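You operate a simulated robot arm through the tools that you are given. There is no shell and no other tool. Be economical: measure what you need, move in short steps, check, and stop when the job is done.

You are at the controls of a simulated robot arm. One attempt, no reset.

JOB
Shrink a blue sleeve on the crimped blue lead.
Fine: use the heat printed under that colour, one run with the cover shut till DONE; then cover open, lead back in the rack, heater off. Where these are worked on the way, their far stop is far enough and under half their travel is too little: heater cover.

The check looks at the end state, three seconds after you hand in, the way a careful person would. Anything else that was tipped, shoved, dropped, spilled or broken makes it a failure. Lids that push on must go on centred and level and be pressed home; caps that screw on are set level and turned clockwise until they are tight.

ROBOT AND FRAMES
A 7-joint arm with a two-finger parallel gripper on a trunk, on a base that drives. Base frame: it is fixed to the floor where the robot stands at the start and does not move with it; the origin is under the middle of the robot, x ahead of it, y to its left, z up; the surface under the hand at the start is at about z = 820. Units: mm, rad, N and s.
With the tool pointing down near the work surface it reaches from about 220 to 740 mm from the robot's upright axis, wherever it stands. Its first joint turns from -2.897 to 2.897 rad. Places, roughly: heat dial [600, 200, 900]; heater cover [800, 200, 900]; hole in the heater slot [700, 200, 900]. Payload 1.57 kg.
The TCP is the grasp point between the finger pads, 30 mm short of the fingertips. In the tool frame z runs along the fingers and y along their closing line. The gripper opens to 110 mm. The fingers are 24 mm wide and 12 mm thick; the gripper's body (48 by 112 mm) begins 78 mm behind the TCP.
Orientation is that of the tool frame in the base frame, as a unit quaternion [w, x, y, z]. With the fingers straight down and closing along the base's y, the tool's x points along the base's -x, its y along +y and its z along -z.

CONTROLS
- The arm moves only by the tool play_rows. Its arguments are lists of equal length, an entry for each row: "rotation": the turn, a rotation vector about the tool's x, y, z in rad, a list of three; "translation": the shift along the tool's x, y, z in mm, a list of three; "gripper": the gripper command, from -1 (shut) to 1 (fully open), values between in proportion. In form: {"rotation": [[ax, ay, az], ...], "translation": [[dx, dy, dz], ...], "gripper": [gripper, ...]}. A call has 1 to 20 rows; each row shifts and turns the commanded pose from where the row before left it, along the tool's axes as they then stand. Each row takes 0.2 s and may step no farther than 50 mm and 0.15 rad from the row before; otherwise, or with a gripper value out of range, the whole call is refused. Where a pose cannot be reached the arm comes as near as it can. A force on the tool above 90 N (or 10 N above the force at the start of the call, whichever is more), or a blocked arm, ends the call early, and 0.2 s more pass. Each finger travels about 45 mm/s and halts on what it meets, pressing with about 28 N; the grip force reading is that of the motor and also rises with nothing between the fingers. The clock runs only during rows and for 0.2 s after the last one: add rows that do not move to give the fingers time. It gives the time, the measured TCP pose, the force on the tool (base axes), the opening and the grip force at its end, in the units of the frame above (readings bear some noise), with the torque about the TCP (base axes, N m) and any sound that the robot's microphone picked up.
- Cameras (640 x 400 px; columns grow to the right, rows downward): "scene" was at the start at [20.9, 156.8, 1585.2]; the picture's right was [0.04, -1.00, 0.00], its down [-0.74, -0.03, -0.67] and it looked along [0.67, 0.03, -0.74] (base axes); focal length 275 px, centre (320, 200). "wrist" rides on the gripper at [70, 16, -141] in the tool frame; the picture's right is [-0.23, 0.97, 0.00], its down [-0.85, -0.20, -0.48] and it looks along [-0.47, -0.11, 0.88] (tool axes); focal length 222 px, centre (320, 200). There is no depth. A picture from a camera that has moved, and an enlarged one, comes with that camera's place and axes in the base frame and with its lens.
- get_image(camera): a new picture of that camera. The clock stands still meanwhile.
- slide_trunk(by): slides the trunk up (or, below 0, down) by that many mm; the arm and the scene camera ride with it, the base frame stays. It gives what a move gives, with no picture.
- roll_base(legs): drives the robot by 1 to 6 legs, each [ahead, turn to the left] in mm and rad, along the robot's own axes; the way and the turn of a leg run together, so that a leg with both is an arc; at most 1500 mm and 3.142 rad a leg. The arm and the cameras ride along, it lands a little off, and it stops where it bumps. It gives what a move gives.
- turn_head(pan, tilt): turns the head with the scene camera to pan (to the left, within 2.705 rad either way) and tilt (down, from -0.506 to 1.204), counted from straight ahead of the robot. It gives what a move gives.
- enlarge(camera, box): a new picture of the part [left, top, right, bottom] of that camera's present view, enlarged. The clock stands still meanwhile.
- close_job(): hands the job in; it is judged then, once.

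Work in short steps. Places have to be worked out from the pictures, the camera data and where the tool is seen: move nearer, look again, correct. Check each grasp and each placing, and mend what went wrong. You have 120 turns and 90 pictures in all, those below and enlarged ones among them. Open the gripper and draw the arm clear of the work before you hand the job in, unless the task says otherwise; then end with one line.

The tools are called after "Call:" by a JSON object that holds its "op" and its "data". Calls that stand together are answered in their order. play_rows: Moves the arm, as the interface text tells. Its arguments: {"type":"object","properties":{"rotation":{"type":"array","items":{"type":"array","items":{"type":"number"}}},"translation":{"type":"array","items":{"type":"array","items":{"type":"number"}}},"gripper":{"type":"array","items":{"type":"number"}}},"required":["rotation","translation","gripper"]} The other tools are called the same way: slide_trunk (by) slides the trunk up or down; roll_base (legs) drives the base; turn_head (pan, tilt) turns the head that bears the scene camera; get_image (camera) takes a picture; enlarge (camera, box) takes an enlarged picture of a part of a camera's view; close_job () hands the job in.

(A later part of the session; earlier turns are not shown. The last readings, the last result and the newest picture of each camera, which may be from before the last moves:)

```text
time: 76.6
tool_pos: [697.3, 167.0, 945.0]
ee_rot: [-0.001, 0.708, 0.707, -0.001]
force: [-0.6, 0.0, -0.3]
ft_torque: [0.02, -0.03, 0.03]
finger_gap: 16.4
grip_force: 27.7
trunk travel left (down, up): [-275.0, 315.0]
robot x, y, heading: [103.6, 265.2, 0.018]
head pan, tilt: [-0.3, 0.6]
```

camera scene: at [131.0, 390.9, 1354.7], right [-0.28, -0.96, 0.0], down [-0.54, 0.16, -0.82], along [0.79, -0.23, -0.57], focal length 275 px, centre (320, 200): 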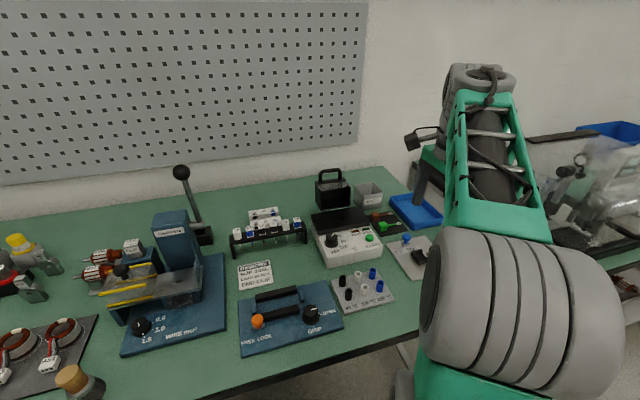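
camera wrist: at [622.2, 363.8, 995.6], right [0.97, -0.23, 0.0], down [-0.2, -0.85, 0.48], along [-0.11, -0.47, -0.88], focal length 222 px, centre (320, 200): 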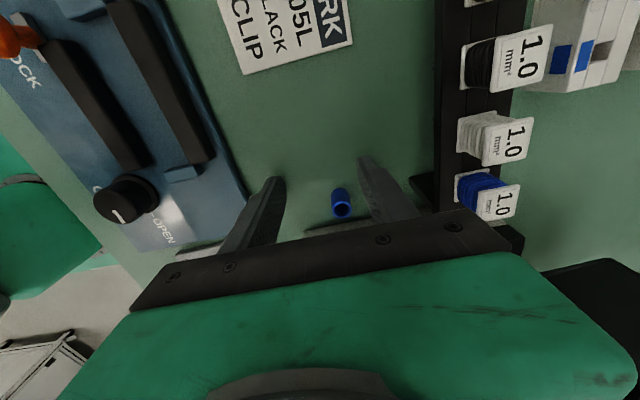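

No force yet; I lower further.

Call:
{"op": "play_rows", "data": {"rotation": [[0, 0, 0], [0, 0, 0], [0, 0, 0], [0, 0, 0], [0, 0, 0]], "translation": [[0, 0, 3], [0, 0, 3], [0, 0, 3], [0, 0, 2], [0, 0, 0]], "gripper": [-0.72, -0.72, -0.72, -0.72, -0.72]}}

Call:
{"op": "enlarge", "data": {"camera": "scene", "box": [315, 180, 375, 225]}}

```text
time: 77.8
tool_pos: [696.0, 167.0, 937.0]
ee_rot: [0.0, 0.707, 0.707, 0.0]
force: [1.9, -0.1, 25.7]
ft_torque: [-0.06, -0.12, 0.03]
finger_gap: 16.7
grip_force: 28.3
trunk travel left (down, up): [-275.0, 315.0]
robot x, y, heading: [110.0, 260.9, 0.013]
head pan, tilt: [-0.3, 0.6]
```

```text
8.89 times, centred on (345, 202) of scene
camera zoom: at [129.3, 391.0, 1354.9], right [-0.28, -0.96, 0.0], down [-0.54, 0.16, -0.83], along [0.79, -0.23, -0.56], focal length 2448 px, centre (98, 178)
```

zoom: 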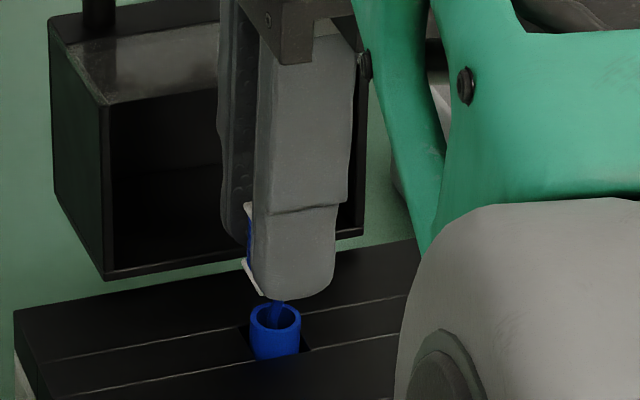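

Contact of 26 N at TCP z 937 — the terminal probably sits on the ledge rim around the smaller hole. I back up 5 mm, shift -x 1 mm, and probe down again.

Call:
{"op": "play_rows", "data": {"rotation": [[0, 0, 0], [0, 0, 0], [0, 0, 0], [0, 0, 0], [0, 0, 0]], "translation": [[0, 0, -6], [0, -1.2, 0], [0, 0, 3], [0, 0, 3], [0, 0, 0]], "gripper": [-0.72, -0.72, -0.72, -0.72, -0.72]}}

Call:
{"op": "enlarge", "data": {"camera": "wrist", "box": [280, 125, 360, 195]}}

```text
time: 79.0
tool_pos: [694.3, 167.4, 935.8]
ee_rot: [0.0, 0.708, 0.706, 0.0]
force: [0.7, 1.3, 18.6]
ft_torque: [0.12, -0.04, 0.03]
finger_gap: 16.6
grip_force: 28.0
trunk travel left (down, up): [-275.0, 315.0]
robot x, y, heading: [105.8, 258.3, 0.012]
head pan, tilt: [-0.3, 0.6]
```

```text
5.71 times, centred on (320, 160) of wrist
camera zoom: at [711.1, 238.5, 1078.6], right [0.97, -0.23, 0.0], down [-0.2, -0.85, 0.48], along [-0.11, -0.47, -0.88], focal length 1269 px, centre (320, 429)
```

zoom: 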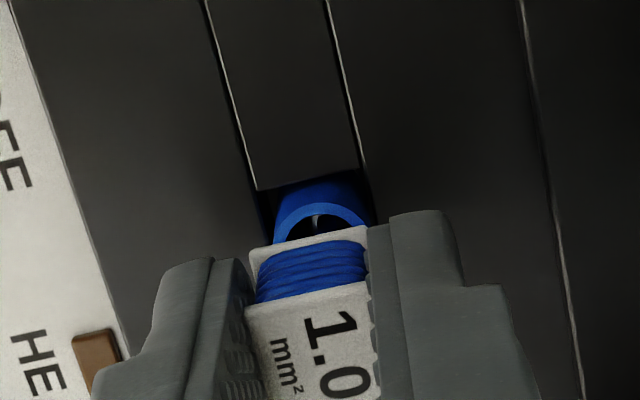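

The tip is centred (torque and image agree) and bottoms repeatably at the same height, matching the shallow pit below the ledge (~z 863): the lead is seated inside the sleeve. I unload the force and open slowly.

Call:
{"op": "play_rows", "data": {"rotation": [[0, 0, 0], [0, 0, 0], [0, 0, 0], [0, 0, 0], [0, 0, 0], [0, 0, 0]], "translation": [[0, 0, -1.5], [0, 0, 0], [0, 0, 0], [0, 0, 0], [0, 0, 0], [0, 0, 0]], "gripper": [-0.7, -0.68, -0.65, -0.6, -0.5, -0.4]}}

Call:
{"op": "enlarge", "data": {"camera": "wrist", "box": [270, 120, 370, 210]}}

```text
time: 80.4
tool_pos: [696.0, 167.8, 934.1]
ee_rot: [-0.001, 0.708, 0.706, -0.001]
force: [0.1, -0.4, 0.0]
ft_torque: [0.01, -0.01, -0.02]
finger_gap: 32.8
grip_force: 0.1
trunk travel left (down, up): [-275.0, 315.0]
robot x, y, heading: [103.9, 266.8, 0.015]
head pan, tilt: [-0.3, 0.6]
```

```text
4.44 times, centred on (320, 165) of wrist
camera zoom: at [712.2, 238.1, 1077.6], right [0.97, -0.23, 0.0], down [-0.2, -0.85, 0.48], along [-0.11, -0.47, -0.88], focal length 987 px, centre (320, 356)
```

zoom: 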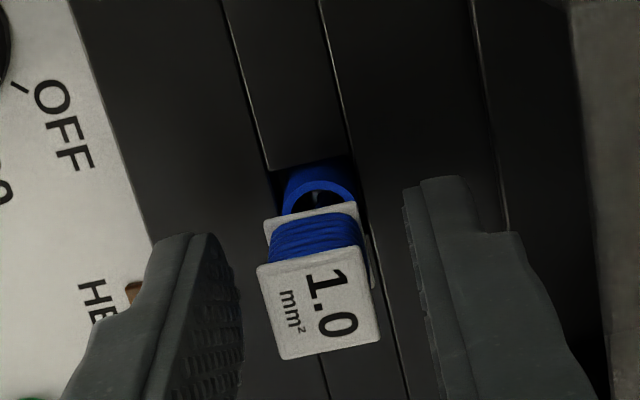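

The lead stands seated in the sleeve. I rise clear, move above the dial (~(617, 217)) and pre-turn the tool 135° counter-clockwise so that the dial turn ends at the present wrist angle.

Call:
{"op": "play_rows", "data": {"rotation": [[0, 0, 0], [0, 0, 0], [0, 0, 0], [0, 0, 0], [0, 0, -0.1473], [0, 0, -0.1473], [0, 0, -0.1473], [0, 0, -0.1473], [0, 0, -0.1473], [0, 0, -0.1473], [0, 0, -0.1473], [0, 0, -0.1473], [0, 0, -0.1473], [0, 0, -0.1473], [0, 0, -0.1473], [0, 0, -0.1473], [0, 0, -0.1473], [0, 0, -0.1473], [0, 0, -0.1473], [0, 0, -0.1467]], "translation": [[0, 0, -35], [0, 0, -35], [25, -40, 0], [25, -40, 0], [0, 0, 0], [0, 0, 0], [0, 0, 0], [0, 0, 0], [0, 0, 0], [0, 0, 0], [0, 0, 0], [0, 0, 0], [0, 0, 0], [0, 0, 0], [0, 0, 0], [0, 0, 0], [0, 0, 0], [0, 0, 0], [0, 0, 0], [0, 0, 0]], "gripper": [-0.4, -0.2, 0, 0, 0, 0, 0, 0, 0, 0, 0, 0, 0, 0, 0, 0, 0, 0, 0, 0]}}

Call:
{"op": "get_image", "data": {"camera": "wrist"}}

```text
time: 84.6
tool_pos: [616.7, 217.1, 1006.1]
ee_rot: [-0.002, -0.383, 0.924, 0.001]
force: [-0.8, 0.1, 0.2]
ft_torque: [-0.01, -0.04, 0.02]
finger_gap: 54.9
grip_force: 0.0
trunk travel left (down, up): [-275.0, 315.0]
robot x, y, heading: [105.1, 261.0, 0.011]
head pan, tilt: [-0.3, 0.6]
```

```text
15 pictures are left
camera wrist: at [555.4, 180.8, 1148.0], right [-0.53, 0.85, 0.0], down [0.75, 0.46, 0.48], along [0.4, 0.25, -0.88], focal length 222 px, centre (320, 200)
```

wrist: 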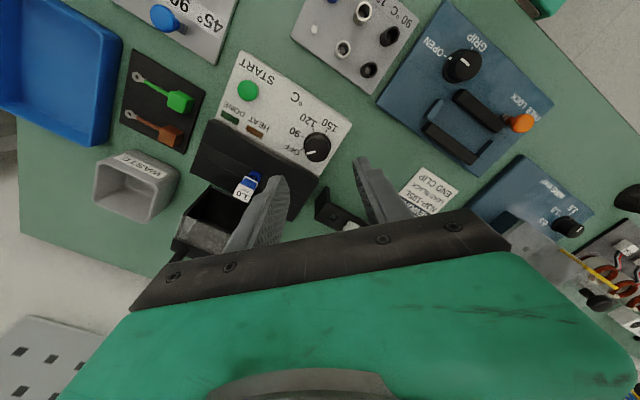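

The knob centre is ~1.5 mm -x and 4 mm -y of the TCP. I align and descend around the knob with the gripper open 55 mm, stopping with tips near z ≈ 885.

Call:
{"op": "play_rows", "data": {"rotation": [[0, 0, 0], [0, 0, 0], [0, 0, 0], [0, 0, 0], [0, 0, 0], [0, 0, 0]], "translation": [[3.9, -1.8, 0], [0, 0, 30], [0, 0, 30], [0, 0, 18], [0, 0, 12], [0, 0, 0]], "gripper": [0, 0, 0, 0, 0, 0]}}

Call:
{"op": "enlarge", "data": {"camera": "wrist", "box": [240, 110, 400, 230]}}

```text
time: 86.0
tool_pos: [614.5, 214.5, 914.2]
ee_rot: [-0.002, -0.382, 0.924, 0.001]
force: [0.2, -0.1, -0.6]
ft_torque: [-0.01, -0.01, 0.02]
finger_gap: 55.2
grip_force: 0.1
trunk travel left (down, up): [-275.0, 315.0]
robot x, y, heading: [110.7, 262.7, 0.012]
head pan, tilt: [-0.3, 0.6]
```

```text
3.33 times, centred on (320, 170) of wrist
camera zoom: at [553.2, 177.8, 1057.4], right [-0.53, 0.85, 0.0], down [0.75, 0.46, 0.48], along [0.4, 0.25, -0.88], focal length 740 px, centre (320, 300)
```

zoom: 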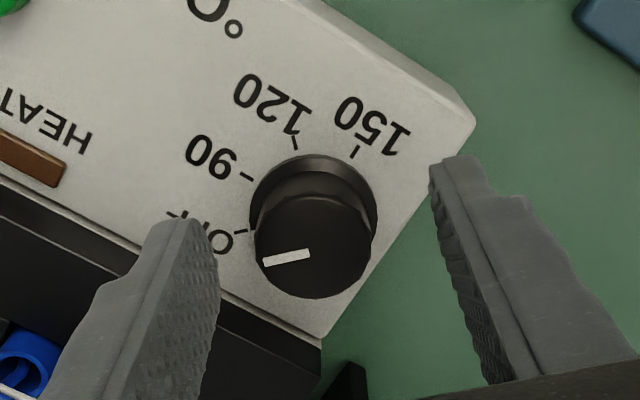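

Knob lies between the fingers, pointer at OFF; marks are each ~46° clockwise. I close on the knob.

Call:
{"op": "play_rows", "data": {"rotation": [[0, 0, 0], [0, 0, 0], [0, 0, 0], [0, 0, 0], [0, 0, 0], [0, 0, 0]], "translation": [[0, 0, 2], [0, 0, 0], [0, 0, 0], [0, 0, 0], [0, 0, 0], [0, 0, 0]], "gripper": [-0.2, -0.4, -0.5, -0.55, -0.6, -0.6]}}

```text
time: 87.4
tool_pos: [614.5, 213.0, 913.2]
ee_rot: [-0.002, -0.381, 0.924, 0.001]
force: [9.7, -7.8, -0.4]
ft_torque: [-0.13, -0.43, -0.1]
finger_gap: 32.9
grip_force: 5.6
trunk travel left (down, up): [-275.0, 315.0]
robot x, y, heading: [105.9, 262.6, 0.016]
head pan, tilt: [-0.3, 0.6]
```

Knob gripped at ~32.9 mm with a 12 N side bias; I shift 1.5 mm to centre, firm the grip, and turn 135° clockwise.

Call:
{"op": "play_rows", "data": {"rotation": [[0, 0, 0], [0, 0, 0], [0, 0, 0.1473], [0, 0, 0.1473], [0, 0, 0.1473], [0, 0, 0.1473], [0, 0, 0.1473], [0, 0, 0.1473], [0, 0, 0.1473], [0, 0, 0.1473], [0, 0, 0.1473], [0, 0, 0.1473], [0, 0, 0.1473], [0, 0, 0.1473], [0, 0, 0.1473], [0, 0, 0.1473], [0, 0, 0.1473], [0, 0, 0.1467]], "translation": [[0, -1.5, 0], [0, 0, 0], [0, 0, 0], [0, 0, 0], [0, 0, 0], [0, 0, 0], [0, 0, 0], [0, 0, 0], [0, 0, 0], [0, 0, 0], [0, 0, 0], [0, 0, 0], [0, 0, 0], [0, 0, 0], [0, 0, 0], [0, 0, 0], [0, 0, 0], [0, 0, 0]], "gripper": [-0.6, -0.65, -0.65, -0.65, -0.65, -0.65, -0.65, -0.65, -0.65, -0.65, -0.65, -0.65, -0.65, -0.65, -0.65, -0.65, -0.65, -0.65]}}

Call:
{"op": "enlarge", "data": {"camera": "wrist", "box": [240, 110, 400, 230]}}

```text
time: 91.2
tool_pos: [618.5, 212.5, 915.1]
ee_rot: [-0.001, 0.709, 0.705, -0.001]
force: [21.8, 9.9, 0.8]
ft_torque: [0.22, -0.69, 0.11]
finger_gap: 38.6
grip_force: 11.1
trunk travel left (down, up): [-275.0, 315.0]
robot x, y, heading: [103.8, 263.3, 0.01]
head pan, tilt: [-0.3, 0.6]
```

```text
3.33 times, centred on (320, 170) of wrist
camera zoom: at [633.7, 283.2, 1056.0], right [0.97, -0.23, 0.0], down [-0.2, -0.85, 0.48], along [-0.11, -0.47, -0.88], focal length 740 px, centre (320, 300)
```

zoom: 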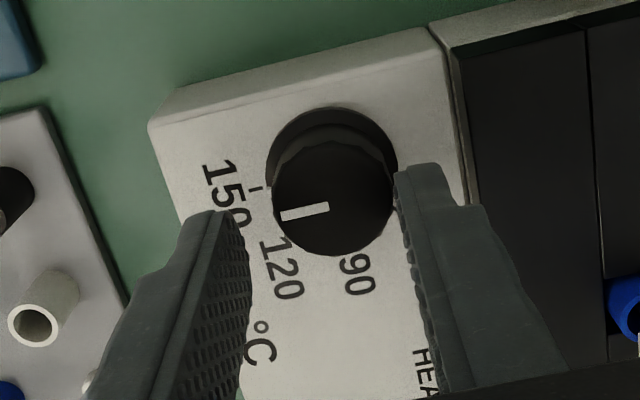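

The pointer now points to 150. I release the dial, rise well clear, close the fingers and go above the cover to locate its handle.

Call:
{"op": "play_rows", "data": {"rotation": [[0, 0, 0], [0, 0, 0], [0, 0, 0], [0, 0, 0], [0, 0, 0], [0, 0, 0], [0, 0, 0], [0, 0, 0], [0, 0, 0], [0, 0, 0], [0, 0, 0]], "translation": [[0, 0, 0], [0, 0, 0], [0, 0, -30], [0, 0, -35], [0, 0, -35], [0, 0, -35], [-15, 33, 0], [-15, 33, 0], [-16, 34, 0], [0, 0, 0], [0, 0, 0]], "gripper": [-0.2, 0.1, 0.1, 0.1, 0, -0.5, -1, -1, -1, -1, -1]}}

Call:
{"op": "get_image", "data": {"camera": "wrist"}}

```text
time: 93.6
tool_pos: [693.4, 175.5, 1047.5]
ee_rot: [-0.002, 0.707, 0.707, -0.001]
force: [-0.4, -0.8, 0.4]
ft_torque: [-0.03, 0.02, 0.01]
finger_gap: 0.0
grip_force: 21.5
out of reach, approached as far as the arm can: row 9
trunk travel left (down, up): [-275.0, 315.0]
robot x, y, heading: [110.0, 262.7, 0.012]
head pan, tilt: [-0.3, 0.6]
```

```text
12 pictures are left
camera wrist: at [708.9, 246.1, 1190.1], right [0.97, -0.23, 0.0], down [-0.2, -0.85, 0.48], along [-0.11, -0.47, -0.88], focal length 222 px, centre (320, 200)
```

wrist: 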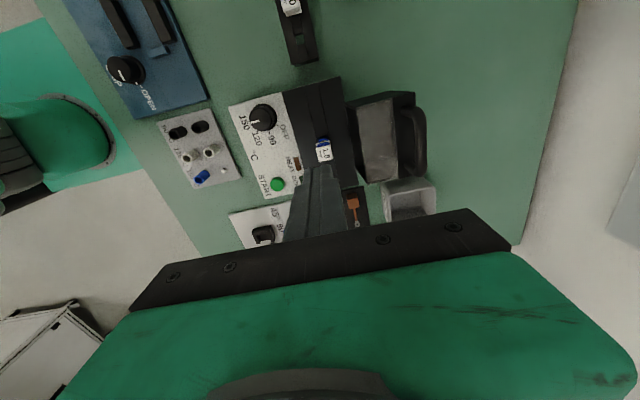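

Out of reach with the trunk this low. I raise the trunk 250 mm and drive 60 mm ahead so the cover's rear side is comfortably reachable.

Call:
{"op": "slide_trunk", "data": {"by": 250}}

Call:
{"op": "roll_base", "data": {"legs": [[60, 0]]}}

```text
time: 96.2
tool_pos: [692.1, 175.8, 1296.7]
ee_rot: [-0.001, 0.708, 0.706, -0.001]
force: [-0.3, 0.6, -0.3]
ft_torque: [0.02, -0.01, -0.01]
finger_gap: 0.0
grip_force: 20.6
trunk travel left (down, up): [-525.0, 65.0]
robot x, y, heading: [104.6, 263.9, 0.015]
head pan, tilt: [-0.3, 0.6]
```

```text
time: 97.1
tool_pos: [754.4, 174.9, 1298.2]
ee_rot: [-0.002, 0.709, 0.705, -0.002]
force: [0.3, 0.4, 0.0]
ft_torque: [0.0, 0.02, 0.0]
finger_gap: 0.0
grip_force: 21.2
trunk travel left (down, up): [-525.0, 65.0]
robot x, y, heading: [166.2, 263.6, 0.018]
head pan, tilt: [-0.3, 0.6]
```

Now I move behind the handle: to (822, 170), lowering to TCP z ≈ 1040 first.

Call:
{"op": "play_rows", "data": {"rotation": [[0, 0, 0], [0, 0, 0], [0, 0, 0], [0, 0, 0], [0, 0, 0], [0, 0, 0], [0, 0, 0], [0, 0, 0]], "translation": [[0, 0, 40], [0, 0, 40], [-1, 15, 40], [-1, 17, 40], [-1, 18, 40], [-2, 18, 40], [0, 0, 18], [0, 0, 0]], "gripper": [-1, -1, -1, -1, -1, -1, -1, -1]}}

Call:
{"op": "enlarge", "data": {"camera": "wrist", "box": [200, 80, 440, 230]}}

```text
time: 98.9
tool_pos: [818.9, 170.6, 1037.7]
ee_rot: [-0.002, 0.709, 0.705, -0.003]
force: [0.0, -0.9, -0.4]
ft_torque: [-0.03, 0.01, 0.03]
finger_gap: 0.0
grip_force: 21.9
trunk travel left (down, up): [-525.0, 65.0]
robot x, y, heading: [166.5, 261.6, 0.014]
head pan, tilt: [-0.3, 0.6]
```

```text
2.67 times, centred on (320, 155) of wrist
camera zoom: at [835.8, 241.1, 1180.4], right [0.97, -0.23, 0.0], down [-0.2, -0.85, 0.48], along [-0.11, -0.47, -0.88], focal length 592 px, centre (320, 320)
```

zoom: 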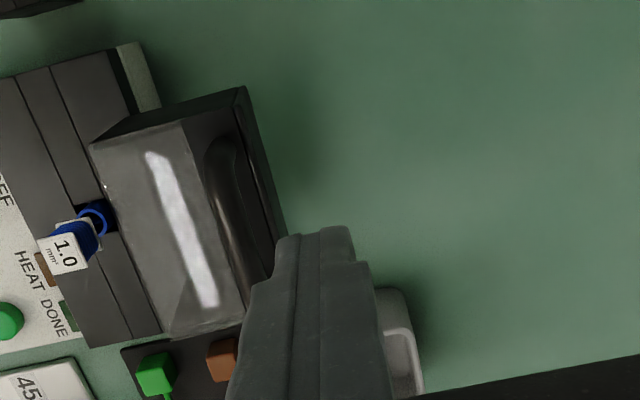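

Handle bar at x ≈ 794, y ≈ 178; the fingers are just behind it. I descend so the tips reach below the bar (still above the cover's top wall), then push toward -x steadily.

Call:
{"op": "play_rows", "data": {"rotation": [[0, 0, 0], [0, 0, 0], [0, 0, 0], [0, 0, 0], [0, 0, 0], [0, 0, 0], [0, 0, 0]], "translation": [[6, 0, 20], [0, 0, 18], [0, -10, 0], [0, -10, 0], [0, -10, 0], [0, -10, 0], [0, 0, 0]], "gripper": [-1, -1, -1, -1, -1, -1, -1]}}

```text
time: 100.5
tool_pos: [779.1, 176.6, 999.3]
ee_rot: [-0.002, 0.709, 0.705, -0.001]
force: [-0.6, 0.4, -0.9]
ft_torque: [0.0, -0.04, 0.01]
finger_gap: 0.1
grip_force: 21.0
trunk travel left (down, up): [-525.0, 65.0]
robot x, y, heading: [165.3, 259.4, 0.014]
head pan, tilt: [-0.3, 0.6]
```

No resistance so far; I continue pushing 40 mm and look.

Call:
{"op": "play_rows", "data": {"rotation": [[0, 0, 0], [0, 0, 0], [0, 0, 0], [0, 0, 0], [0, 0, 0]], "translation": [[0, -10, -2], [0, -10, -2], [0, -10, -2], [0, -6, -2], [0, 0, 0]], "gripper": [-1, -1, -1, -1, -1]}}

Call:
{"op": "get_image", "data": {"camera": "scene"}}

```text
time: 101.7
tool_pos: [743.7, 176.7, 1008.8]
ee_rot: [-0.002, 0.709, 0.706, -0.001]
force: [-0.2, 0.5, 0.3]
ft_torque: [-0.01, -0.03, 0.0]
finger_gap: 0.0
grip_force: 21.0
trunk travel left (down, up): [-525.0, 65.0]
robot x, y, heading: [165.0, 266.4, 0.014]
head pan, tilt: [-0.3, 0.6]
```

```text
10 pictures are left
camera scene: at [191.3, 391.6, 1604.7], right [-0.28, -0.96, 0.0], down [-0.54, 0.16, -0.83], along [0.79, -0.23, -0.56], focal length 275 px, centre (320, 200)
```

scene: 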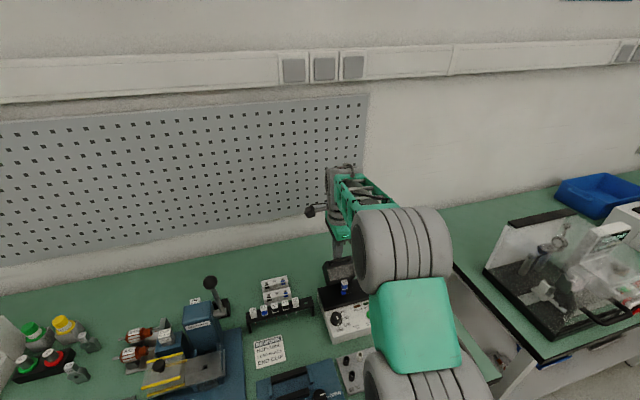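

The cover seems tilted now; I zoom to be sure.

Call:
{"op": "enlarge", "data": {"camera": "scene", "box": [300, 235, 380, 345]}}

```text
3.64 times, centred on (340, 290) of scene
camera zoom: at [191.3, 391.6, 1604.7], right [-0.28, -0.96, 0.0], down [-0.54, 0.16, -0.83], along [0.79, -0.23, -0.56], focal length 1001 px, centre (247, -127)
```

zoom: 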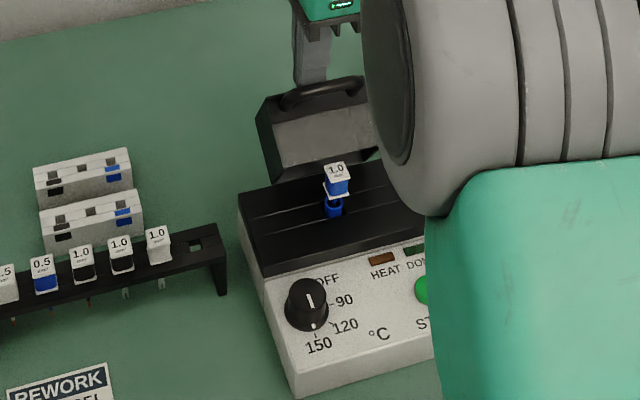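

The hood is hinged and swings forward. I keep pushing forward over the top, then press gently down on the closed cover.

Call:
{"op": "play_rows", "data": {"rotation": [[0, 0, 0], [0, 0, 0], [0, 0, 0], [0, 0, 0], [0, 0, 0], [0, 0, 0], [0, 0, 0]], "translation": [[0, -10, 0], [0, -10, 0], [0, -10, 0], [0, -10, 0], [0, -10, 0], [0, -4, 0], [0, 0, 0]], "gripper": [-1, -1, -1, -1, -1, -1, -1]}}

Call:
{"op": "play_rows", "data": {"rotation": [[0, 0, 0], [0, 0, 0], [0, 0, 0], [0, 0, 0], [0, 0, 0]], "translation": [[0, 0, 6], [0, 0, 6], [0, 0, 6], [0, 0, 6], [0, 0, 0]], "gripper": [-1, -1, -1, -1, -1]}}

```text
time: 103.3
tool_pos: [689.7, 176.9, 1009.2]
ee_rot: [-0.002, 0.709, 0.706, -0.002]
force: [0.1, 0.6, -1.0]
ft_torque: [-0.03, -0.02, 0.0]
finger_gap: 0.0
grip_force: 21.0
trunk travel left (down, up): [-525.0, 65.0]
robot x, y, heading: [167.5, 261.3, 0.015]
head pan, tilt: [-0.3, 0.6]
```

```text
time: 104.5
tool_pos: [688.4, 176.4, 984.9]
ee_rot: [-0.002, 0.709, 0.706, -0.002]
force: [0.2, -0.2, -0.2]
ft_torque: [-0.02, -0.01, -0.01]
finger_gap: 0.0
grip_force: 21.2
trunk travel left (down, up): [-525.0, 65.0]
robot x, y, heading: [162.7, 258.9, 0.013]
head pan, tilt: [-0.3, 0.6]
```

Tip is at z ≈ 955 with no contact yet. Before going lower I look.

Call:
{"op": "get_image", "data": {"camera": "wrist"}}

```text
8 pictures are left
camera wrist: at [705.5, 246.8, 1127.8], right [0.97, -0.23, -0.01], down [-0.2, -0.85, 0.48], along [-0.12, -0.47, -0.88], focal length 222 px, centre (320, 200)
```

wrist: 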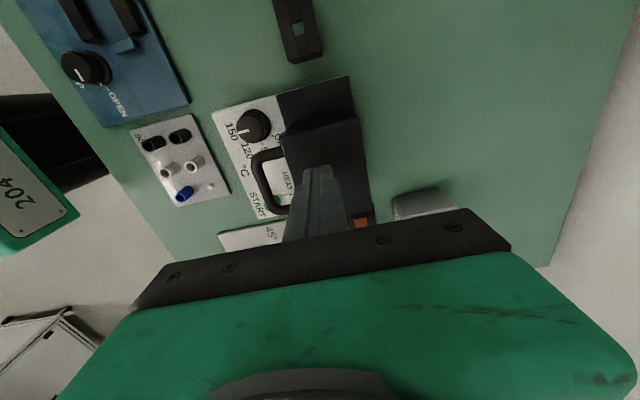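

The cover is closed over the lead. I press it lightly to make sure it is at its stop, then lift and move above START (~(608, 122)).

Call:
{"op": "play_rows", "data": {"rotation": [[0, 0, 0], [0, 0, 0], [0, 0, 0], [0, 0, 0]], "translation": [[0, 0, 3], [0, 0, 3], [0, 0, 2], [0, 0, 0]], "gripper": [-1, -1, -1, -1]}}

```text
time: 105.5
tool_pos: [687.6, 175.5, 978.0]
ee_rot: [-0.001, 0.709, 0.705, -0.001]
force: [-0.5, 0.2, -0.2]
ft_torque: [0.0, -0.02, 0.0]
finger_gap: 0.1
grip_force: 21.7
trunk travel left (down, up): [-525.0, 65.0]
robot x, y, heading: [168.4, 264.7, 0.024]
head pan, tilt: [-0.3, 0.6]
```

Call:
{"op": "play_rows", "data": {"rotation": [[0, 0, 0], [0, 0, 0], [0, 0, 0], [0, 0, 0]], "translation": [[0, 0, 2], [0, 0, 2], [0, 0, 2], [0, 0, 0]], "gripper": [-1, -1, -1, -1]}}

```text
time: 106.5
tool_pos: [689.6, 175.0, 972.6]
ee_rot: [-0.001, 0.708, 0.706, -0.002]
force: [0.0, -0.6, -0.3]
ft_torque: [0.02, -0.03, -0.03]
finger_gap: 0.1
grip_force: 21.2
trunk travel left (down, up): [-525.0, 65.0]
robot x, y, heading: [168.5, 263.1, 0.016]
head pan, tilt: [-0.3, 0.6]
```

Still no contact at tip z ≈ 943; a last small probe of 4 mm.

Call:
{"op": "play_rows", "data": {"rotation": [[0, 0, 0], [0, 0, 0], [0, 0, 0]], "translation": [[0, 0, 2], [0, 0, 2], [0, 0, 0]], "gripper": [-1, -1, -1]}}

```text
time: 107.3
tool_pos: [689.5, 175.2, 968.9]
ee_rot: [0.0, 0.71, 0.705, -0.001]
force: [-2.5, 0.6, 13.3]
ft_torque: [0.08, 0.07, -0.08]
finger_gap: 0.0
grip_force: 21.7
trunk travel left (down, up): [-525.0, 65.0]
robot x, y, heading: [163.6, 265.9, 0.014]
head pan, tilt: [-0.3, 0.6]
```

Contact at the stop (13 N): the cover is fully shut. I lift and move over START, descending to just above it.

Call:
{"op": "play_rows", "data": {"rotation": [[0, 0, 0], [0, 0, 0], [0, 0, 0], [0, 0, 0], [0, 0, 0], [0, 0, 0], [0, 0, 0], [0, 0, 0]], "translation": [[0, 0, -25], [-18, -27, 0], [-18, -27, 0], [-17, -27, 0], [0, 0, 25], [0, 0, 20], [0, 0, 10], [0, 0, 0]], "gripper": [-1, -1, -1, -1, -1, -1, -1, -1]}}

Call:
{"op": "enlarge", "data": {"camera": "wrist", "box": [240, 90, 400, 200]}}

```text
time: 109.1
tool_pos: [606.3, 124.6, 937.3]
ee_rot: [-0.001, 0.709, 0.705, -0.002]
force: [-0.5, -0.1, 0.3]
ft_torque: [0.01, 0.01, -0.04]
finger_gap: 0.3
grip_force: 21.3
trunk travel left (down, up): [-525.0, 65.0]
robot x, y, heading: [167.3, 262.0, 0.018]
head pan, tilt: [-0.3, 0.6]
```

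```text
3.64 times, centred on (320, 145) of wrist
camera zoom: at [623.7, 194.8, 1079.1], right [0.97, -0.23, -0.01], down [-0.2, -0.85, 0.48], along [-0.12, -0.47, -0.88], focal length 808 px, centre (320, 400)
```

zoom: 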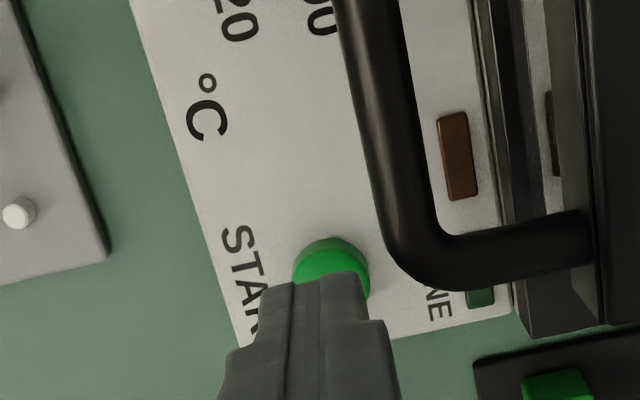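

The button is right beneath the fingertips (2 mm to +x). I descend to press it.

Call:
{"op": "play_rows", "data": {"rotation": [[0, 0, 0], [0, 0, 0], [0, 0, 0], [0, 0, 0], [0, 0, 0], [0, 0, 0]], "translation": [[0, 2, 2], [0, 0, 4], [0, 0, 4], [0, 0, 3], [0, 0, 2], [0, 0, 0]], "gripper": [-1, -1, -1, -1, -1, -1]}}

```text
time: 110.5
tool_pos: [609.9, 123.0, 922.8]
ee_rot: [-0.002, 0.709, 0.705, -0.002]
force: [-0.2, 0.8, -0.5]
ft_torque: [-0.02, -0.01, 0.0]
finger_gap: 0.2
grip_force: 21.1
trunk travel left (down, up): [-525.0, 65.0]
robot x, y, heading: [168.9, 263.6, 0.017]
head pan, tilt: [-0.3, 0.6]
```

Call:
{"op": "play_rows", "data": {"rotation": [[0, 0, 0], [0, 0, 0], [0, 0, 0], [0, 0, 0], [0, 0, 0]], "translation": [[0, 0, 2], [0, 0, 2], [0, 0, 2], [0, 0, 2], [0, 0, 0]], "gripper": [-1, -1, -1, -1, -1]}}

```text
time: 111.7
tool_pos: [608.3, 124.0, 916.6]
ee_rot: [-0.002, 0.709, 0.706, -0.002]
force: [0.5, 0.1, 0.6]
ft_torque: [0.03, 0.02, -0.01]
finger_gap: 0.0
grip_force: 21.6
trunk travel left (down, up): [-525.0, 65.0]
robot x, y, heading: [165.3, 264.4, 0.019]
head pan, tilt: [-0.3, 0.6]
```

Tip z ≈ 886, no contact yet; I continue down in small steps.

Call:
{"op": "play_rows", "data": {"rotation": [[0, 0, 0], [0, 0, 0], [0, 0, 0], [0, 0, 0], [0, 0, 0]], "translation": [[0, 0, 2], [0, 0, 2], [0, 0, 2], [0, 0, 1], [0, 0, 0]], "gripper": [-1, -1, -1, -1, -1]}}

```text
time: 112.9
tool_pos: [609.2, 122.2, 908.2]
ee_rot: [-0.002, 0.709, 0.705, -0.002]
force: [-0.2, -0.7, 0.4]
ft_torque: [0.01, 0.03, 0.01]
finger_gap: 0.0
grip_force: 21.5
trunk travel left (down, up): [-525.0, 65.0]
robot x, y, heading: [163.8, 260.5, 0.015]
head pan, tilt: [-0.3, 0.6]
```

Call:
{"op": "play_rows", "data": {"rotation": [[0, 0, 0], [0, 0, 0], [0, 0, 0], [0, 0, 0], [0, 0, 0]], "translation": [[0, 0, 2], [0, 0, 2], [0, 0, 1], [0, 0, 1], [0, 0, 0]], "gripper": [-1, -1, -1, -1, -1]}}

```text
time: 114.1
tool_pos: [609.9, 123.6, 902.6]
ee_rot: [-0.002, 0.709, 0.705, -0.002]
force: [-0.1, -0.2, 0.7]
ft_torque: [0.0, -0.02, 0.03]
finger_gap: 0.1
grip_force: 21.7
trunk travel left (down, up): [-525.0, 65.0]
robot x, y, heading: [169.8, 263.1, 0.02]
head pan, tilt: [-0.3, 0.6]
```

Call:
{"op": "play_rows", "data": {"rotation": [[0, 0, 0], [0, 0, 0], [0, 0, 0], [0, 0, 0], [0, 0, 0]], "translation": [[-1.5, 0, 2], [0, 0, 2], [0, 0, 1], [0, 0, 1], [0, 0, 0]], "gripper": [-1, -1, -1, -1, -1]}}

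```text
time: 115.3
tool_pos: [608.4, 121.6, 896.4]
ee_rot: [-0.003, 0.709, 0.705, -0.002]
force: [0.2, -1.3, 2.5]
ft_torque: [-0.05, -0.04, 0.01]
finger_gap: 0.0
grip_force: 21.7
trunk travel left (down, up): [-525.0, 65.0]
robot x, y, heading: [168.7, 262.2, 0.017]
head pan, tilt: [-0.3, 0.6]
heard: click
```

A click: START pressed once. I raise the fingers and wait a few seconds, listening for a sound.

Call:
{"op": "play_rows", "data": {"rotation": [[0, 0, 0], [0, 0, 0], [0, 0, 0], [0, 0, 0], [0, 0, 0], [0, 0, 0], [0, 0, 0], [0, 0, 0], [0, 0, 0], [0, 0, 0], [0, 0, 0], [0, 0, 0], [0, 0, 0], [0, 0, 0], [0, 0, 0], [0, 0, 0], [0, 0, 0], [0, 0, 0], [0, 0, 0], [0, 0, 0]], "translation": [[0, 0, -10], [0, 0, -15], [0, 0, -15], [0, 0, -20], [0, 0, -20], [0, 0, 0], [0, 0, 0], [0, 0, 0], [0, 0, 0], [0, 0, 0], [0, 0, 0], [0, 0, 0], [0, 0, 0], [0, 0, 0], [0, 0, 0], [0, 0, 0], [0, 0, 0], [0, 0, 0], [0, 0, 0], [0, 0, 0]], "gripper": [-1, -1, -1, -1, -1, -1, -1, -1, -1, -1, -1, -1, -1, -1, -1, -1, -1, -1, -1, -1]}}

Call:
{"op": "enlarge", "data": {"camera": "wrist", "box": [240, 60, 440, 200]}}

```text
time: 119.5
tool_pos: [610.4, 121.1, 975.6]
ee_rot: [-0.002, 0.709, 0.705, -0.001]
force: [1.1, -0.1, 0.0]
ft_torque: [0.04, 0.01, 0.01]
finger_gap: 0.2
grip_force: 21.0
trunk travel left (down, up): [-525.0, 65.0]
robot x, y, heading: [168.1, 264.5, 0.013]
head pan, tilt: [-0.3, 0.6]
```

```text
2.86 times, centred on (340, 130) of wrist
camera zoom: at [626.4, 192.2, 1118.2], right [0.97, -0.23, 0.0], down [-0.2, -0.85, 0.48], along [-0.12, -0.47, -0.88], focal length 635 px, centre (263, 400)
```

zoom: 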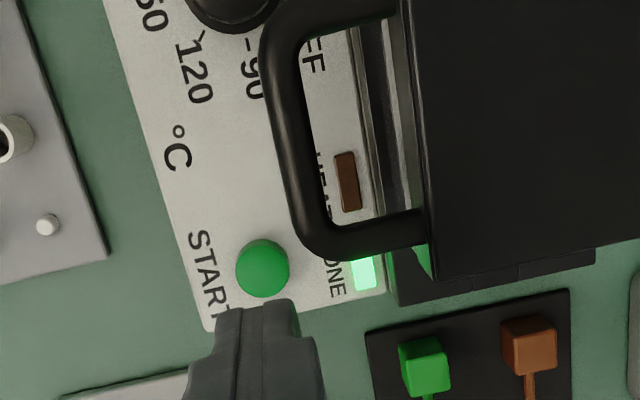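

DONE is lit. Now I grip the handle bar (≈(629, 171, 935)) with the fingers straddling it in x.

Call:
{"op": "play_rows", "data": {"rotation": [[0, 0, 0], [0, 0, 0], [0, 0, 0], [0, 0, 0], [0, 0, 0], [0, 0, 0], [0, 0, 0], [0, 0, 0]], "translation": [[0, 0, -12], [25, 9, 0], [24, 9.5, 0], [0, 0, 10], [0, 0, 10], [0, 0, 10], [0, 0, 8], [0, 0, 0]], "gripper": [-0.52, -0.52, -0.52, -0.52, -0.52, -0.52, -0.52, -0.52]}}

Call:
{"op": "enlarge", "data": {"camera": "wrist", "box": [240, 90, 400, 220]}}

```text
time: 121.3
tool_pos: [628.6, 171.0, 950.6]
ee_rot: [-0.002, 0.709, 0.705, -0.002]
force: [0.2, -1.0, 0.5]
ft_torque: [0.03, 0.01, 0.02]
finger_gap: 26.2
grip_force: 0.1
trunk travel left (down, up): [-525.0, 65.0]
robot x, y, heading: [170.2, 263.7, 0.016]
head pan, tilt: [-0.3, 0.6]
```

```text
3.08 times, centred on (320, 155) of wrist
camera zoom: at [645.0, 241.2, 1092.0], right [0.97, -0.23, 0.0], down [-0.2, -0.85, 0.48], along [-0.12, -0.47, -0.88], focal length 684 px, centre (320, 338)
```

zoom: 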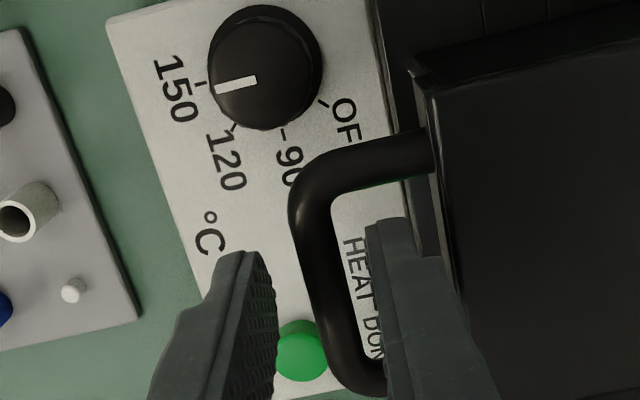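

The fingers straddle the bar with the right finger inside the loop. I close on the bar.

Call:
{"op": "play_rows", "data": {"rotation": [[0, 0, 0], [0, 0, 0], [0, 0, 0], [0, 0, 0], [0, 0, 0]], "translation": [[0, 0, 3], [0, 0, 0], [0, 0, 0], [0, 0, 0], [0, 0, 0]], "gripper": [-0.6, -0.7, -0.8, -0.85, -0.85]}}

```text
time: 122.5
tool_pos: [628.6, 170.6, 945.8]
ee_rot: [-0.002, 0.708, 0.706, -0.001]
force: [7.7, 0.3, 0.1]
ft_torque: [0.01, -0.14, 0.06]
finger_gap: 14.4
grip_force: 3.2
trunk travel left (down, up): [-525.0, 65.0]
robot x, y, heading: [163.8, 261.8, 0.015]
head pan, tilt: [-0.3, 0.6]
```

Bar gripped (14.4 mm). I follow the hinge arc upward and back.

Call:
{"op": "play_rows", "data": {"rotation": [[0, 0, 0], [0, 0, 0], [0, 0, 0], [0, 0, 0], [0, 0, 0], [0, 0, 0], [0, 0, 0]], "translation": [[0, 1.2, 0], [0, 7.6, -13.6], [0, 9.2, -12.5], [0, 10.9, -11.2], [0, 12.2, -9.6], [0, 13.3, -8], [0, 0, 0]], "gripper": [-0.85, -0.85, -0.85, -0.85, -0.85, -0.85, -0.85]}}

```text
time: 124.1
tool_pos: [683.0, 169.7, 1002.7]
ee_rot: [-0.001, 0.709, 0.705, 0.0]
force: [-5.1, -0.7, 9.6]
ft_torque: [-0.17, 0.0, 0.69]
finger_gap: 11.0
grip_force: 29.0
trunk travel left (down, up): [-525.0, 65.0]
robot x, y, heading: [168.6, 264.2, 0.014]
head pan, tilt: [-0.3, 0.6]
```

Moderate forces, still gripped; I continue along the arc.

Call:
{"op": "play_rows", "data": {"rotation": [[0, 0, 0], [0, 0, 0], [0, 0, 0], [0, 0, 0], [0, 0, 0], [0, 0, 0], [0, 0, 0]], "translation": [[0, 14.3, -5.2], [0, 15, -3.3], [0, 15.4, -1.3], [0, 15.5, 0.7], [0, 15.5, 2.8], [0, 15.1, 4.8], [0, 0, 0]], "gripper": [-0.8, -0.8, -0.8, -0.8, -0.8, -0.8, -0.8]}}

Call:
{"op": "enlarge", "data": {"camera": "scene", "box": [290, 225, 380, 345]}}

```text
time: 125.7
tool_pos: [775.6, 168.4, 1001.1]
ee_rot: [-0.002, 0.709, 0.705, -0.002]
force: [1.4, -0.6, 0.3]
ft_torque: [0.0, -0.01, 0.02]
finger_gap: 11.7
grip_force: 0.7
trunk travel left (down, up): [-525.0, 65.0]
robot x, y, heading: [166.9, 263.6, 0.014]
head pan, tilt: [-0.3, 0.6]
```

```text
3.33 times, centred on (335, 285) of scene
camera zoom: at [191.5, 391.6, 1604.7], right [-0.28, -0.96, 0.0], down [-0.54, 0.16, -0.82], along [0.79, -0.23, -0.57], focal length 918 px, centre (270, -83)
```

zoom: 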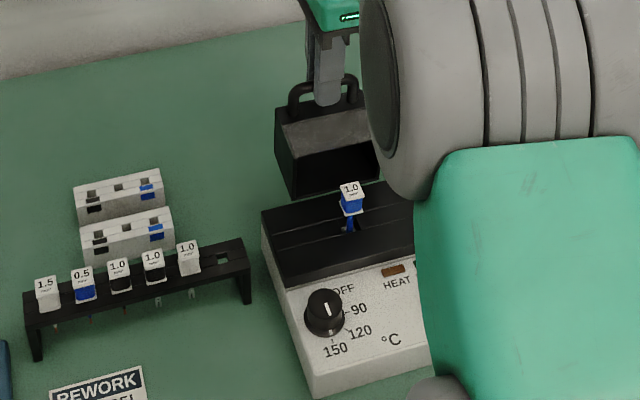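

The cover is open and the lead stands with its shrunk sleeve. I push the last bit back, release the handle, rise, and go above the lead.

Call:
{"op": "play_rows", "data": {"rotation": [[0, 0, 0], [0, 0, 0], [0, 0, 0], [0, 0, 0], [0, 0, 0], [0, 0, 0], [0, 0, 0], [0, 0, 0], [0, 0, 0], [0, 0, 0]], "translation": [[0, 8, 3], [0, 4, 2], [0, 0, 0], [0, 0, 0], [0, 0, -25], [0, 0, -35], [0, -30, 0], [0, -30, 0], [0, -31, 0], [0, 0, 0]], "gripper": [-0.8, -0.8, -0.6, -0.45, -0.45, -0.4, -0.35, -0.35, -0.35, -0.35]}}

```text
time: 127.9
tool_pos: [695.6, 169.5, 1059.2]
ee_rot: [-0.002, 0.709, 0.705, -0.002]
force: [-0.4, 0.4, 0.2]
ft_torque: [-0.01, -0.04, 0.02]
finger_gap: 35.7
grip_force: 0.1
trunk travel left (down, up): [-525.0, 65.0]
robot x, y, heading: [165.0, 265.6, 0.012]
head pan, tilt: [-0.3, 0.6]
```

Now I descend to just above the bobbin and look.

Call:
{"op": "play_rows", "data": {"rotation": [[0, 0, 0], [0, 0, 0], [0, 0, 0], [0, 0, 0], [0, 0, 0]], "translation": [[0, 0, 30], [0, 0, 30], [0, 0, 20], [0, 0, 11], [0, 0, 0]], "gripper": [-0.35, -0.35, -0.35, -0.35, -0.35]}}

Call:
{"op": "enlarge", "data": {"camera": "wrist", "box": [220, 60, 420, 210]}}

```text
time: 129.1
tool_pos: [693.4, 169.5, 966.8]
ee_rot: [-0.002, 0.709, 0.705, -0.002]
force: [0.8, 0.0, 0.5]
ft_torque: [0.01, 0.0, 0.01]
finger_gap: 36.0
grip_force: 0.0
trunk travel left (down, up): [-525.0, 65.0]
robot x, y, heading: [167.5, 264.6, 0.015]
head pan, tilt: [-0.3, 0.6]
```

```text
2.67 times, centred on (320, 135) of wrist
camera zoom: at [710.6, 240.1, 1108.2], right [0.97, -0.23, 0.0], down [-0.2, -0.85, 0.48], along [-0.12, -0.47, -0.88], focal length 592 px, centre (320, 373)
```

zoom: 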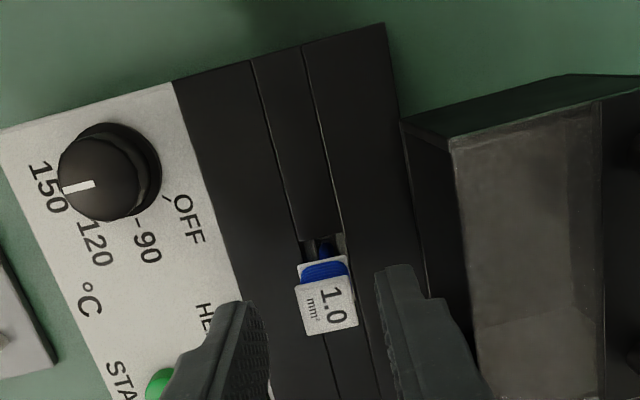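

Label about 1 mm +x and 2.5 mm -y of the TCP. I align, descend to z ≈ 933, and close on the bobbin.

Call:
{"op": "play_rows", "data": {"rotation": [[0, 0, 0], [0, 0, 0], [0, 0, 0], [0, 0, 0], [0, 0, 0], [0, 0, 0], [0, 0, 0], [0, 0, 0]], "translation": [[-2.5, 1, 10], [0, 0, 12], [0, 0, 11], [0, 0, 0], [0, 0, 0], [0, 0, 0], [0, 0, 0], [0, 0, 0]], "gripper": [-0.35, -0.35, -0.35, -0.5, -0.6, -0.68, -0.73, -0.73]}}

```text
time: 130.9
tool_pos: [695.0, 166.9, 933.6]
ee_rot: [-0.002, 0.709, 0.705, -0.002]
force: [-0.2, 0.4, -0.1]
ft_torque: [0.0, -0.01, 0.01]
finger_gap: 16.6
grip_force: 28.2
trunk travel left (down, up): [-525.0, 65.0]
robot x, y, heading: [165.3, 263.2, 0.022]
head pan, tilt: [-0.3, 0.6]
```

Bobbin gripped. I lift straight up out of the heater and carry it to above its rack hole at (694.5, 291).

Call:
{"op": "play_rows", "data": {"rotation": [[0, 0, 0], [0, 0, 0], [0, 0, 0], [0, 0, 0], [0, 0, 0], [0, 0, 0], [0, 0, 0], [0, 0, 0], [0, 0, 0], [0, 0, 0]], "translation": [[0, 0, -8], [0, 0, -20], [0, 0, -22], [0, 0, -20], [31, 0, 0], [31, 0, 0], [31, 0, 0], [31, -0.5, 0], [0, 0, 30], [0, 0, 0]], "gripper": [-0.73, -0.73, -0.73, -0.73, -0.73, -0.73, -0.73, -0.73, -0.73, -0.73]}}

Call:
{"op": "enlarge", "data": {"camera": "wrist", "box": [270, 105, 370, 195]}}

```text
time: 133.1
tool_pos: [694.7, 291.5, 974.1]
ee_rot: [-0.002, 0.709, 0.705, -0.002]
force: [1.2, -0.4, 0.5]
ft_torque: [-0.01, 0.04, 0.01]
finger_gap: 16.5
grip_force: 28.2
trunk travel left (down, up): [-525.0, 65.0]
robot x, y, heading: [163.5, 265.8, 0.014]
head pan, tilt: [-0.3, 0.6]
```

```text
4.44 times, centred on (320, 150) of wrist
camera zoom: at [712.0, 362.2, 1116.4], right [0.97, -0.23, -0.01], down [-0.2, -0.85, 0.48], along [-0.12, -0.47, -0.88], focal length 987 px, centre (320, 422)
```

zoom: 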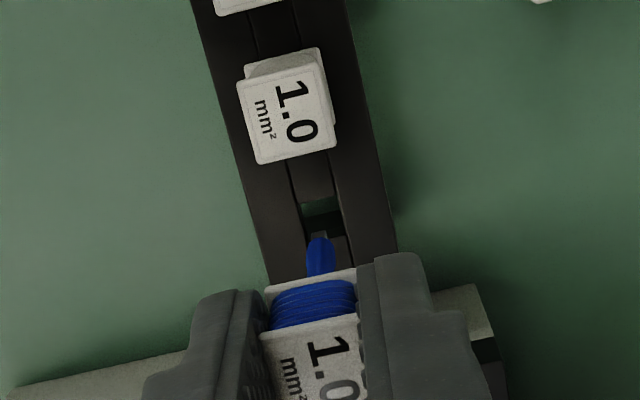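

Rack hole centre ≈ 0.3 mm -x, 0.9 mm -y of the TCP, terminal tip ≈ 2.3 mm +y of it. I shift -3 mm in y, -0.3 in x, and lower carefully, watching force.

Call:
{"op": "play_rows", "data": {"rotation": [[0, 0, 0], [0, 0, 0], [0, 0, 0], [0, 0, 0], [0, 0, 0], [0, 0, 0], [0, 0, 0], [0, 0, 0]], "translation": [[-3, -0.3, 0], [0, 0, 8], [0, 0, 8], [0, 0, 5], [0, 0, 4], [0, 0, 3], [0, 0, 3], [0, 0, 0]], "gripper": [-0.73, -0.73, -0.73, -0.73, -0.73, -0.73, -0.73, -0.73]}}

```text
time: 134.9
tool_pos: [696.2, 289.2, 943.5]
ee_rot: [-0.002, 0.709, 0.705, -0.002]
force: [-0.1, -0.3, -0.3]
ft_torque: [0.01, 0.01, 0.0]
finger_gap: 16.7
grip_force: 27.3
trunk travel left (down, up): [-525.0, 65.0]
robot x, y, heading: [165.8, 265.1, 0.015]
head pan, tilt: [-0.3, 0.6]
```

No contact at z 943 (tip should be within the hole). I lower further in small steps.

Call:
{"op": "play_rows", "data": {"rotation": [[0, 0, 0], [0, 0, 0], [0, 0, 0], [0, 0, 0], [0, 0, 0], [0, 0, 0]], "translation": [[0, 0, 3], [0, 0, 3], [0, 0, 3], [0, 0, 3], [0, 0, 2], [0, 0, 0]], "gripper": [-0.73, -0.73, -0.73, -0.73, -0.73, -0.73]}}

```text
time: 136.3
tool_pos: [694.4, 289.1, 930.1]
ee_rot: [-0.002, 0.708, 0.706, -0.002]
force: [1.0, 1.8, -0.1]
ft_torque: [0.12, 0.0, -0.03]
finger_gap: 16.3
grip_force: 28.3
trunk travel left (down, up): [-525.0, 65.0]
robot x, y, heading: [169.2, 265.6, 0.014]
head pan, tilt: [-0.3, 0.6]
```

Light +y push at ~67 mm below the TCP: the tip is inside the hole touching its -y side. I shift +1 mm y and keep lowering.

Call:
{"op": "play_rows", "data": {"rotation": [[0, 0, 0], [0, 0, 0], [0, 0, 0], [0, 0, 0], [0, 0, 0], [0, 0, 0]], "translation": [[1, 0, 0], [0, 0, 3], [0, 0, 3], [0, 0, 3], [0, 0, 2], [0, 0, 0]], "gripper": [-0.73, -0.73, -0.73, -0.73, -0.73, -0.73]}}

```text
time: 137.7
tool_pos: [696.7, 289.8, 918.2]
ee_rot: [-0.002, 0.709, 0.705, -0.002]
force: [-0.7, -0.2, -0.5]
ft_torque: [-0.01, -0.02, 0.01]
finger_gap: 16.9
grip_force: 27.8
trunk travel left (down, up): [-525.0, 65.0]
robot x, y, heading: [169.5, 265.0, 0.02]
head pan, tilt: [-0.3, 0.6]
```

Call:
{"op": "play_rows", "data": {"rotation": [[0, 0, 0], [0, 0, 0], [0, 0, 0], [0, 0, 0]], "translation": [[0, 0, 2], [0, 0, 2], [0, 0, 1], [0, 0, 0]], "gripper": [-0.73, -0.73, -0.73, -0.73]}}

```text
time: 138.7
tool_pos: [695.0, 289.4, 912.6]
ee_rot: [-0.002, 0.709, 0.705, -0.002]
force: [0.6, -0.9, -0.4]
ft_torque: [0.02, -0.01, -0.01]
finger_gap: 16.4
grip_force: 27.9
trunk travel left (down, up): [-525.0, 65.0]
robot x, y, heading: [172.7, 263.3, 0.011]
head pan, tilt: [-0.3, 0.6]
```

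Call:
{"op": "play_rows", "data": {"rotation": [[0, 0, 0], [0, 0, 0], [0, 0, 0], [0, 0, 0]], "translation": [[0, 0, 1.5], [0, 0, 1.5], [0, 0, 1], [0, 0, 0]], "gripper": [-0.73, -0.73, -0.73, -0.73]}}

```text
time: 139.7
tool_pos: [696.4, 289.0, 909.2]
ee_rot: [-0.002, 0.709, 0.706, -0.002]
force: [-0.2, -0.6, 0.2]
ft_torque: [0.01, 0.0, 0.0]
finger_gap: 16.8
grip_force: 28.1
trunk travel left (down, up): [-525.0, 65.0]
robot x, y, heading: [167.5, 262.2, 0.016]
head pan, tilt: [-0.3, 0.6]
```

Call:
{"op": "play_rows", "data": {"rotation": [[0, 0, 0], [0, 0, 0], [0, 0, 0], [0, 0, 0]], "translation": [[0, 0, 1.5], [0, 0, 1.5], [0, 0, 1], [0, 0, 0]], "gripper": [-0.73, -0.73, -0.73, -0.73]}}

```text
time: 140.7
tool_pos: [696.3, 290.9, 906.9]
ee_rot: [0.001, 0.709, 0.705, 0.0]
force: [-2.8, -3.1, 23.8]
ft_torque: [-0.09, 0.1, 0.03]
finger_gap: 16.6
grip_force: 28.1
trunk travel left (down, up): [-525.0, 65.0]
robot x, y, heading: [162.6, 262.2, 0.021]
head pan, tilt: [-0.3, 0.6]
```

Seated (24 N contact). I unload 1.5 mm, open the fingers, and rise clear with the gripper open.

Call:
{"op": "play_rows", "data": {"rotation": [[0, 0, 0], [0, 0, 0], [0, 0, 0], [0, 0, 0], [0, 0, 0], [0, 0, 0], [0, 0, 0], [0, 0, 0], [0, 0, 0], [0, 0, 0]], "translation": [[0, 0, -1.5], [0, 0, 0], [0, 0, 0], [0, 0, 0], [0, 0, 0], [0, 0, 0], [0, 0, -20], [0, 0, -30], [0, 0, -30], [0, 0, 0]], "gripper": [-0.73, -0.68, -0.6, -0.5, -0.35, -0.3, -0.3, -0.2, 0, 0]}}

```text
time: 142.9
tool_pos: [694.4, 290.2, 987.1]
ee_rot: [-0.002, 0.709, 0.705, -0.002]
force: [1.1, -0.2, 0.7]
ft_torque: [-0.01, 0.02, -0.02]
finger_gap: 54.6
grip_force: 0.0
trunk travel left (down, up): [-525.0, 65.0]
robot x, y, heading: [171.9, 265.5, 0.012]
head pan, tilt: [-0.3, 0.6]
```

Next the dial to OFF: its knob centre re-estimated at about (623, 218), top ≈ 889. I move there with fingers 52 mm open and descend to tips just above the black plate's level (z ≈ 886).

Call:
{"op": "play_rows", "data": {"rotation": [[0, 0, 0], [0, 0, 0], [0, 0, 0], [0, 0, 0], [0, 0, 0], [0, 0, 0], [0, 0, 0]], "translation": [[-24, -24, 0], [-24, -24, 0], [-24.5, -23.5, 0], [0, 0, 30], [0, 0, 25], [0, 0, 15], [0, 0, 0]], "gripper": [-0.05, -0.05, -0.05, -0.05, -0.05, -0.05, -0.05]}}

Call:
{"op": "play_rows", "data": {"rotation": [[0, 0, 0], [0, 0, 0], [0, 0, 0], [0, 0, 0], [0, 0, 0], [0, 0, 0]], "translation": [[0, 0, 1], [0, 0, 0], [0, 0, 0], [0, 0, 0], [0, 0, 0], [0, 0, 0]], "gripper": [-0.2, -0.35, -0.45, -0.5, -0.55, -0.55]}}

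```text
time: 144.5
tool_pos: [624.2, 216.5, 917.0]
ee_rot: [-0.002, 0.709, 0.705, -0.002]
force: [0.0, 0.2, 0.0]
ft_torque: [0.02, 0.01, 0.01]
finger_gap: 52.4
grip_force: 0.0
trunk travel left (down, up): [-525.0, 65.0]
robot x, y, heading: [166.5, 259.8, 0.02]
head pan, tilt: [-0.3, 0.6]
```

```text
time: 145.9
tool_pos: [622.8, 217.9, 917.1]
ee_rot: [-0.002, 0.709, 0.705, -0.002]
force: [-0.3, -0.7, -0.5]
ft_torque: [0.02, 0.05, -0.01]
finger_gap: 24.5
grip_force: 0.1
trunk travel left (down, up): [-525.0, 65.0]
robot x, y, heading: [167.8, 263.5, 0.015]
head pan, tilt: [-0.3, 0.6]
```

Closed above the knob's top without contact. I reopen to 42 mm, shift -1.3 mm in x and lower 4 mm, then close again.

Call:
{"op": "play_rows", "data": {"rotation": [[0, 0, 0], [0, 0, 0], [0, 0, 0], [0, 0, 0], [0, 0, 0], [0, 0, 0], [0, 0, 0], [0, 0, 0], [0, 0, 0]], "translation": [[0, 0, 0], [0, 0, 0], [0, -1.3, 2], [0, 0, 2], [0, 0, 0], [0, 0, 0], [0, 0, 0], [0, 0, 0], [0, 0, 0]], "gripper": [-0.24, -0.24, -0.24, -0.24, -0.24, -0.35, -0.42, -0.5, -0.5]}}

```text
time: 147.9
tool_pos: [621.3, 217.5, 911.4]
ee_rot: [-0.002, 0.709, 0.705, -0.001]
force: [-4.0, 0.1, -0.8]
ft_torque: [-0.01, 0.13, -0.02]
finger_gap: 29.5
grip_force: 25.6
trunk travel left (down, up): [-525.0, 65.0]
robot x, y, heading: [169.2, 263.0, 0.013]
head pan, tilt: [-0.3, 0.6]
```

Knob gripped well (29.5 mm, centred). I turn it 135° counter-clockwise back to OFF.

Call:
{"op": "play_rows", "data": {"rotation": [[0, 0, -0.1473], [0, 0, -0.1473], [0, 0, -0.1473], [0, 0, -0.1473], [0, 0, -0.1473], [0, 0, -0.1473], [0, 0, -0.1473], [0, 0, -0.1473], [0, 0, -0.1473], [0, 0, -0.1473], [0, 0, -0.1473], [0, 0, -0.1473], [0, 0, -0.1473], [0, 0, -0.1473], [0, 0, -0.1473], [0, 0, -0.1467], [0, 0, 0]], "translation": [[0, 0, 0], [0, 0, 0], [0, 0, 0], [0, 0, 0], [0, 0, 0], [0, 0, 0], [0, 0, 0], [0, 0, 0], [0, 0, 0], [0, 0, 0], [0, 0, 0], [0, 0, 0], [0, 0, 0], [0, 0, 0], [0, 0, 0], [0, 0, 0], [0, 0, 0]], "gripper": [-0.52, -0.52, -0.52, -0.52, -0.52, -0.52, -0.52, -0.52, -0.52, -0.52, -0.52, -0.52, -0.52, -0.52, -0.52, -0.52, -0.52]}}

```text
time: 151.5
tool_pos: [621.2, 216.9, 911.9]
ee_rot: [-0.003, -0.381, 0.925, 0.001]
force: [-13.0, -13.2, -6.8]
ft_torque: [-0.89, 0.71, -0.14]
finger_gap: 29.7
grip_force: 39.0
trunk travel left (down, up): [-525.0, 65.0]
robot x, y, heading: [169.9, 258.8, 0.018]
head pan, tilt: [-0.3, 0.6]
```

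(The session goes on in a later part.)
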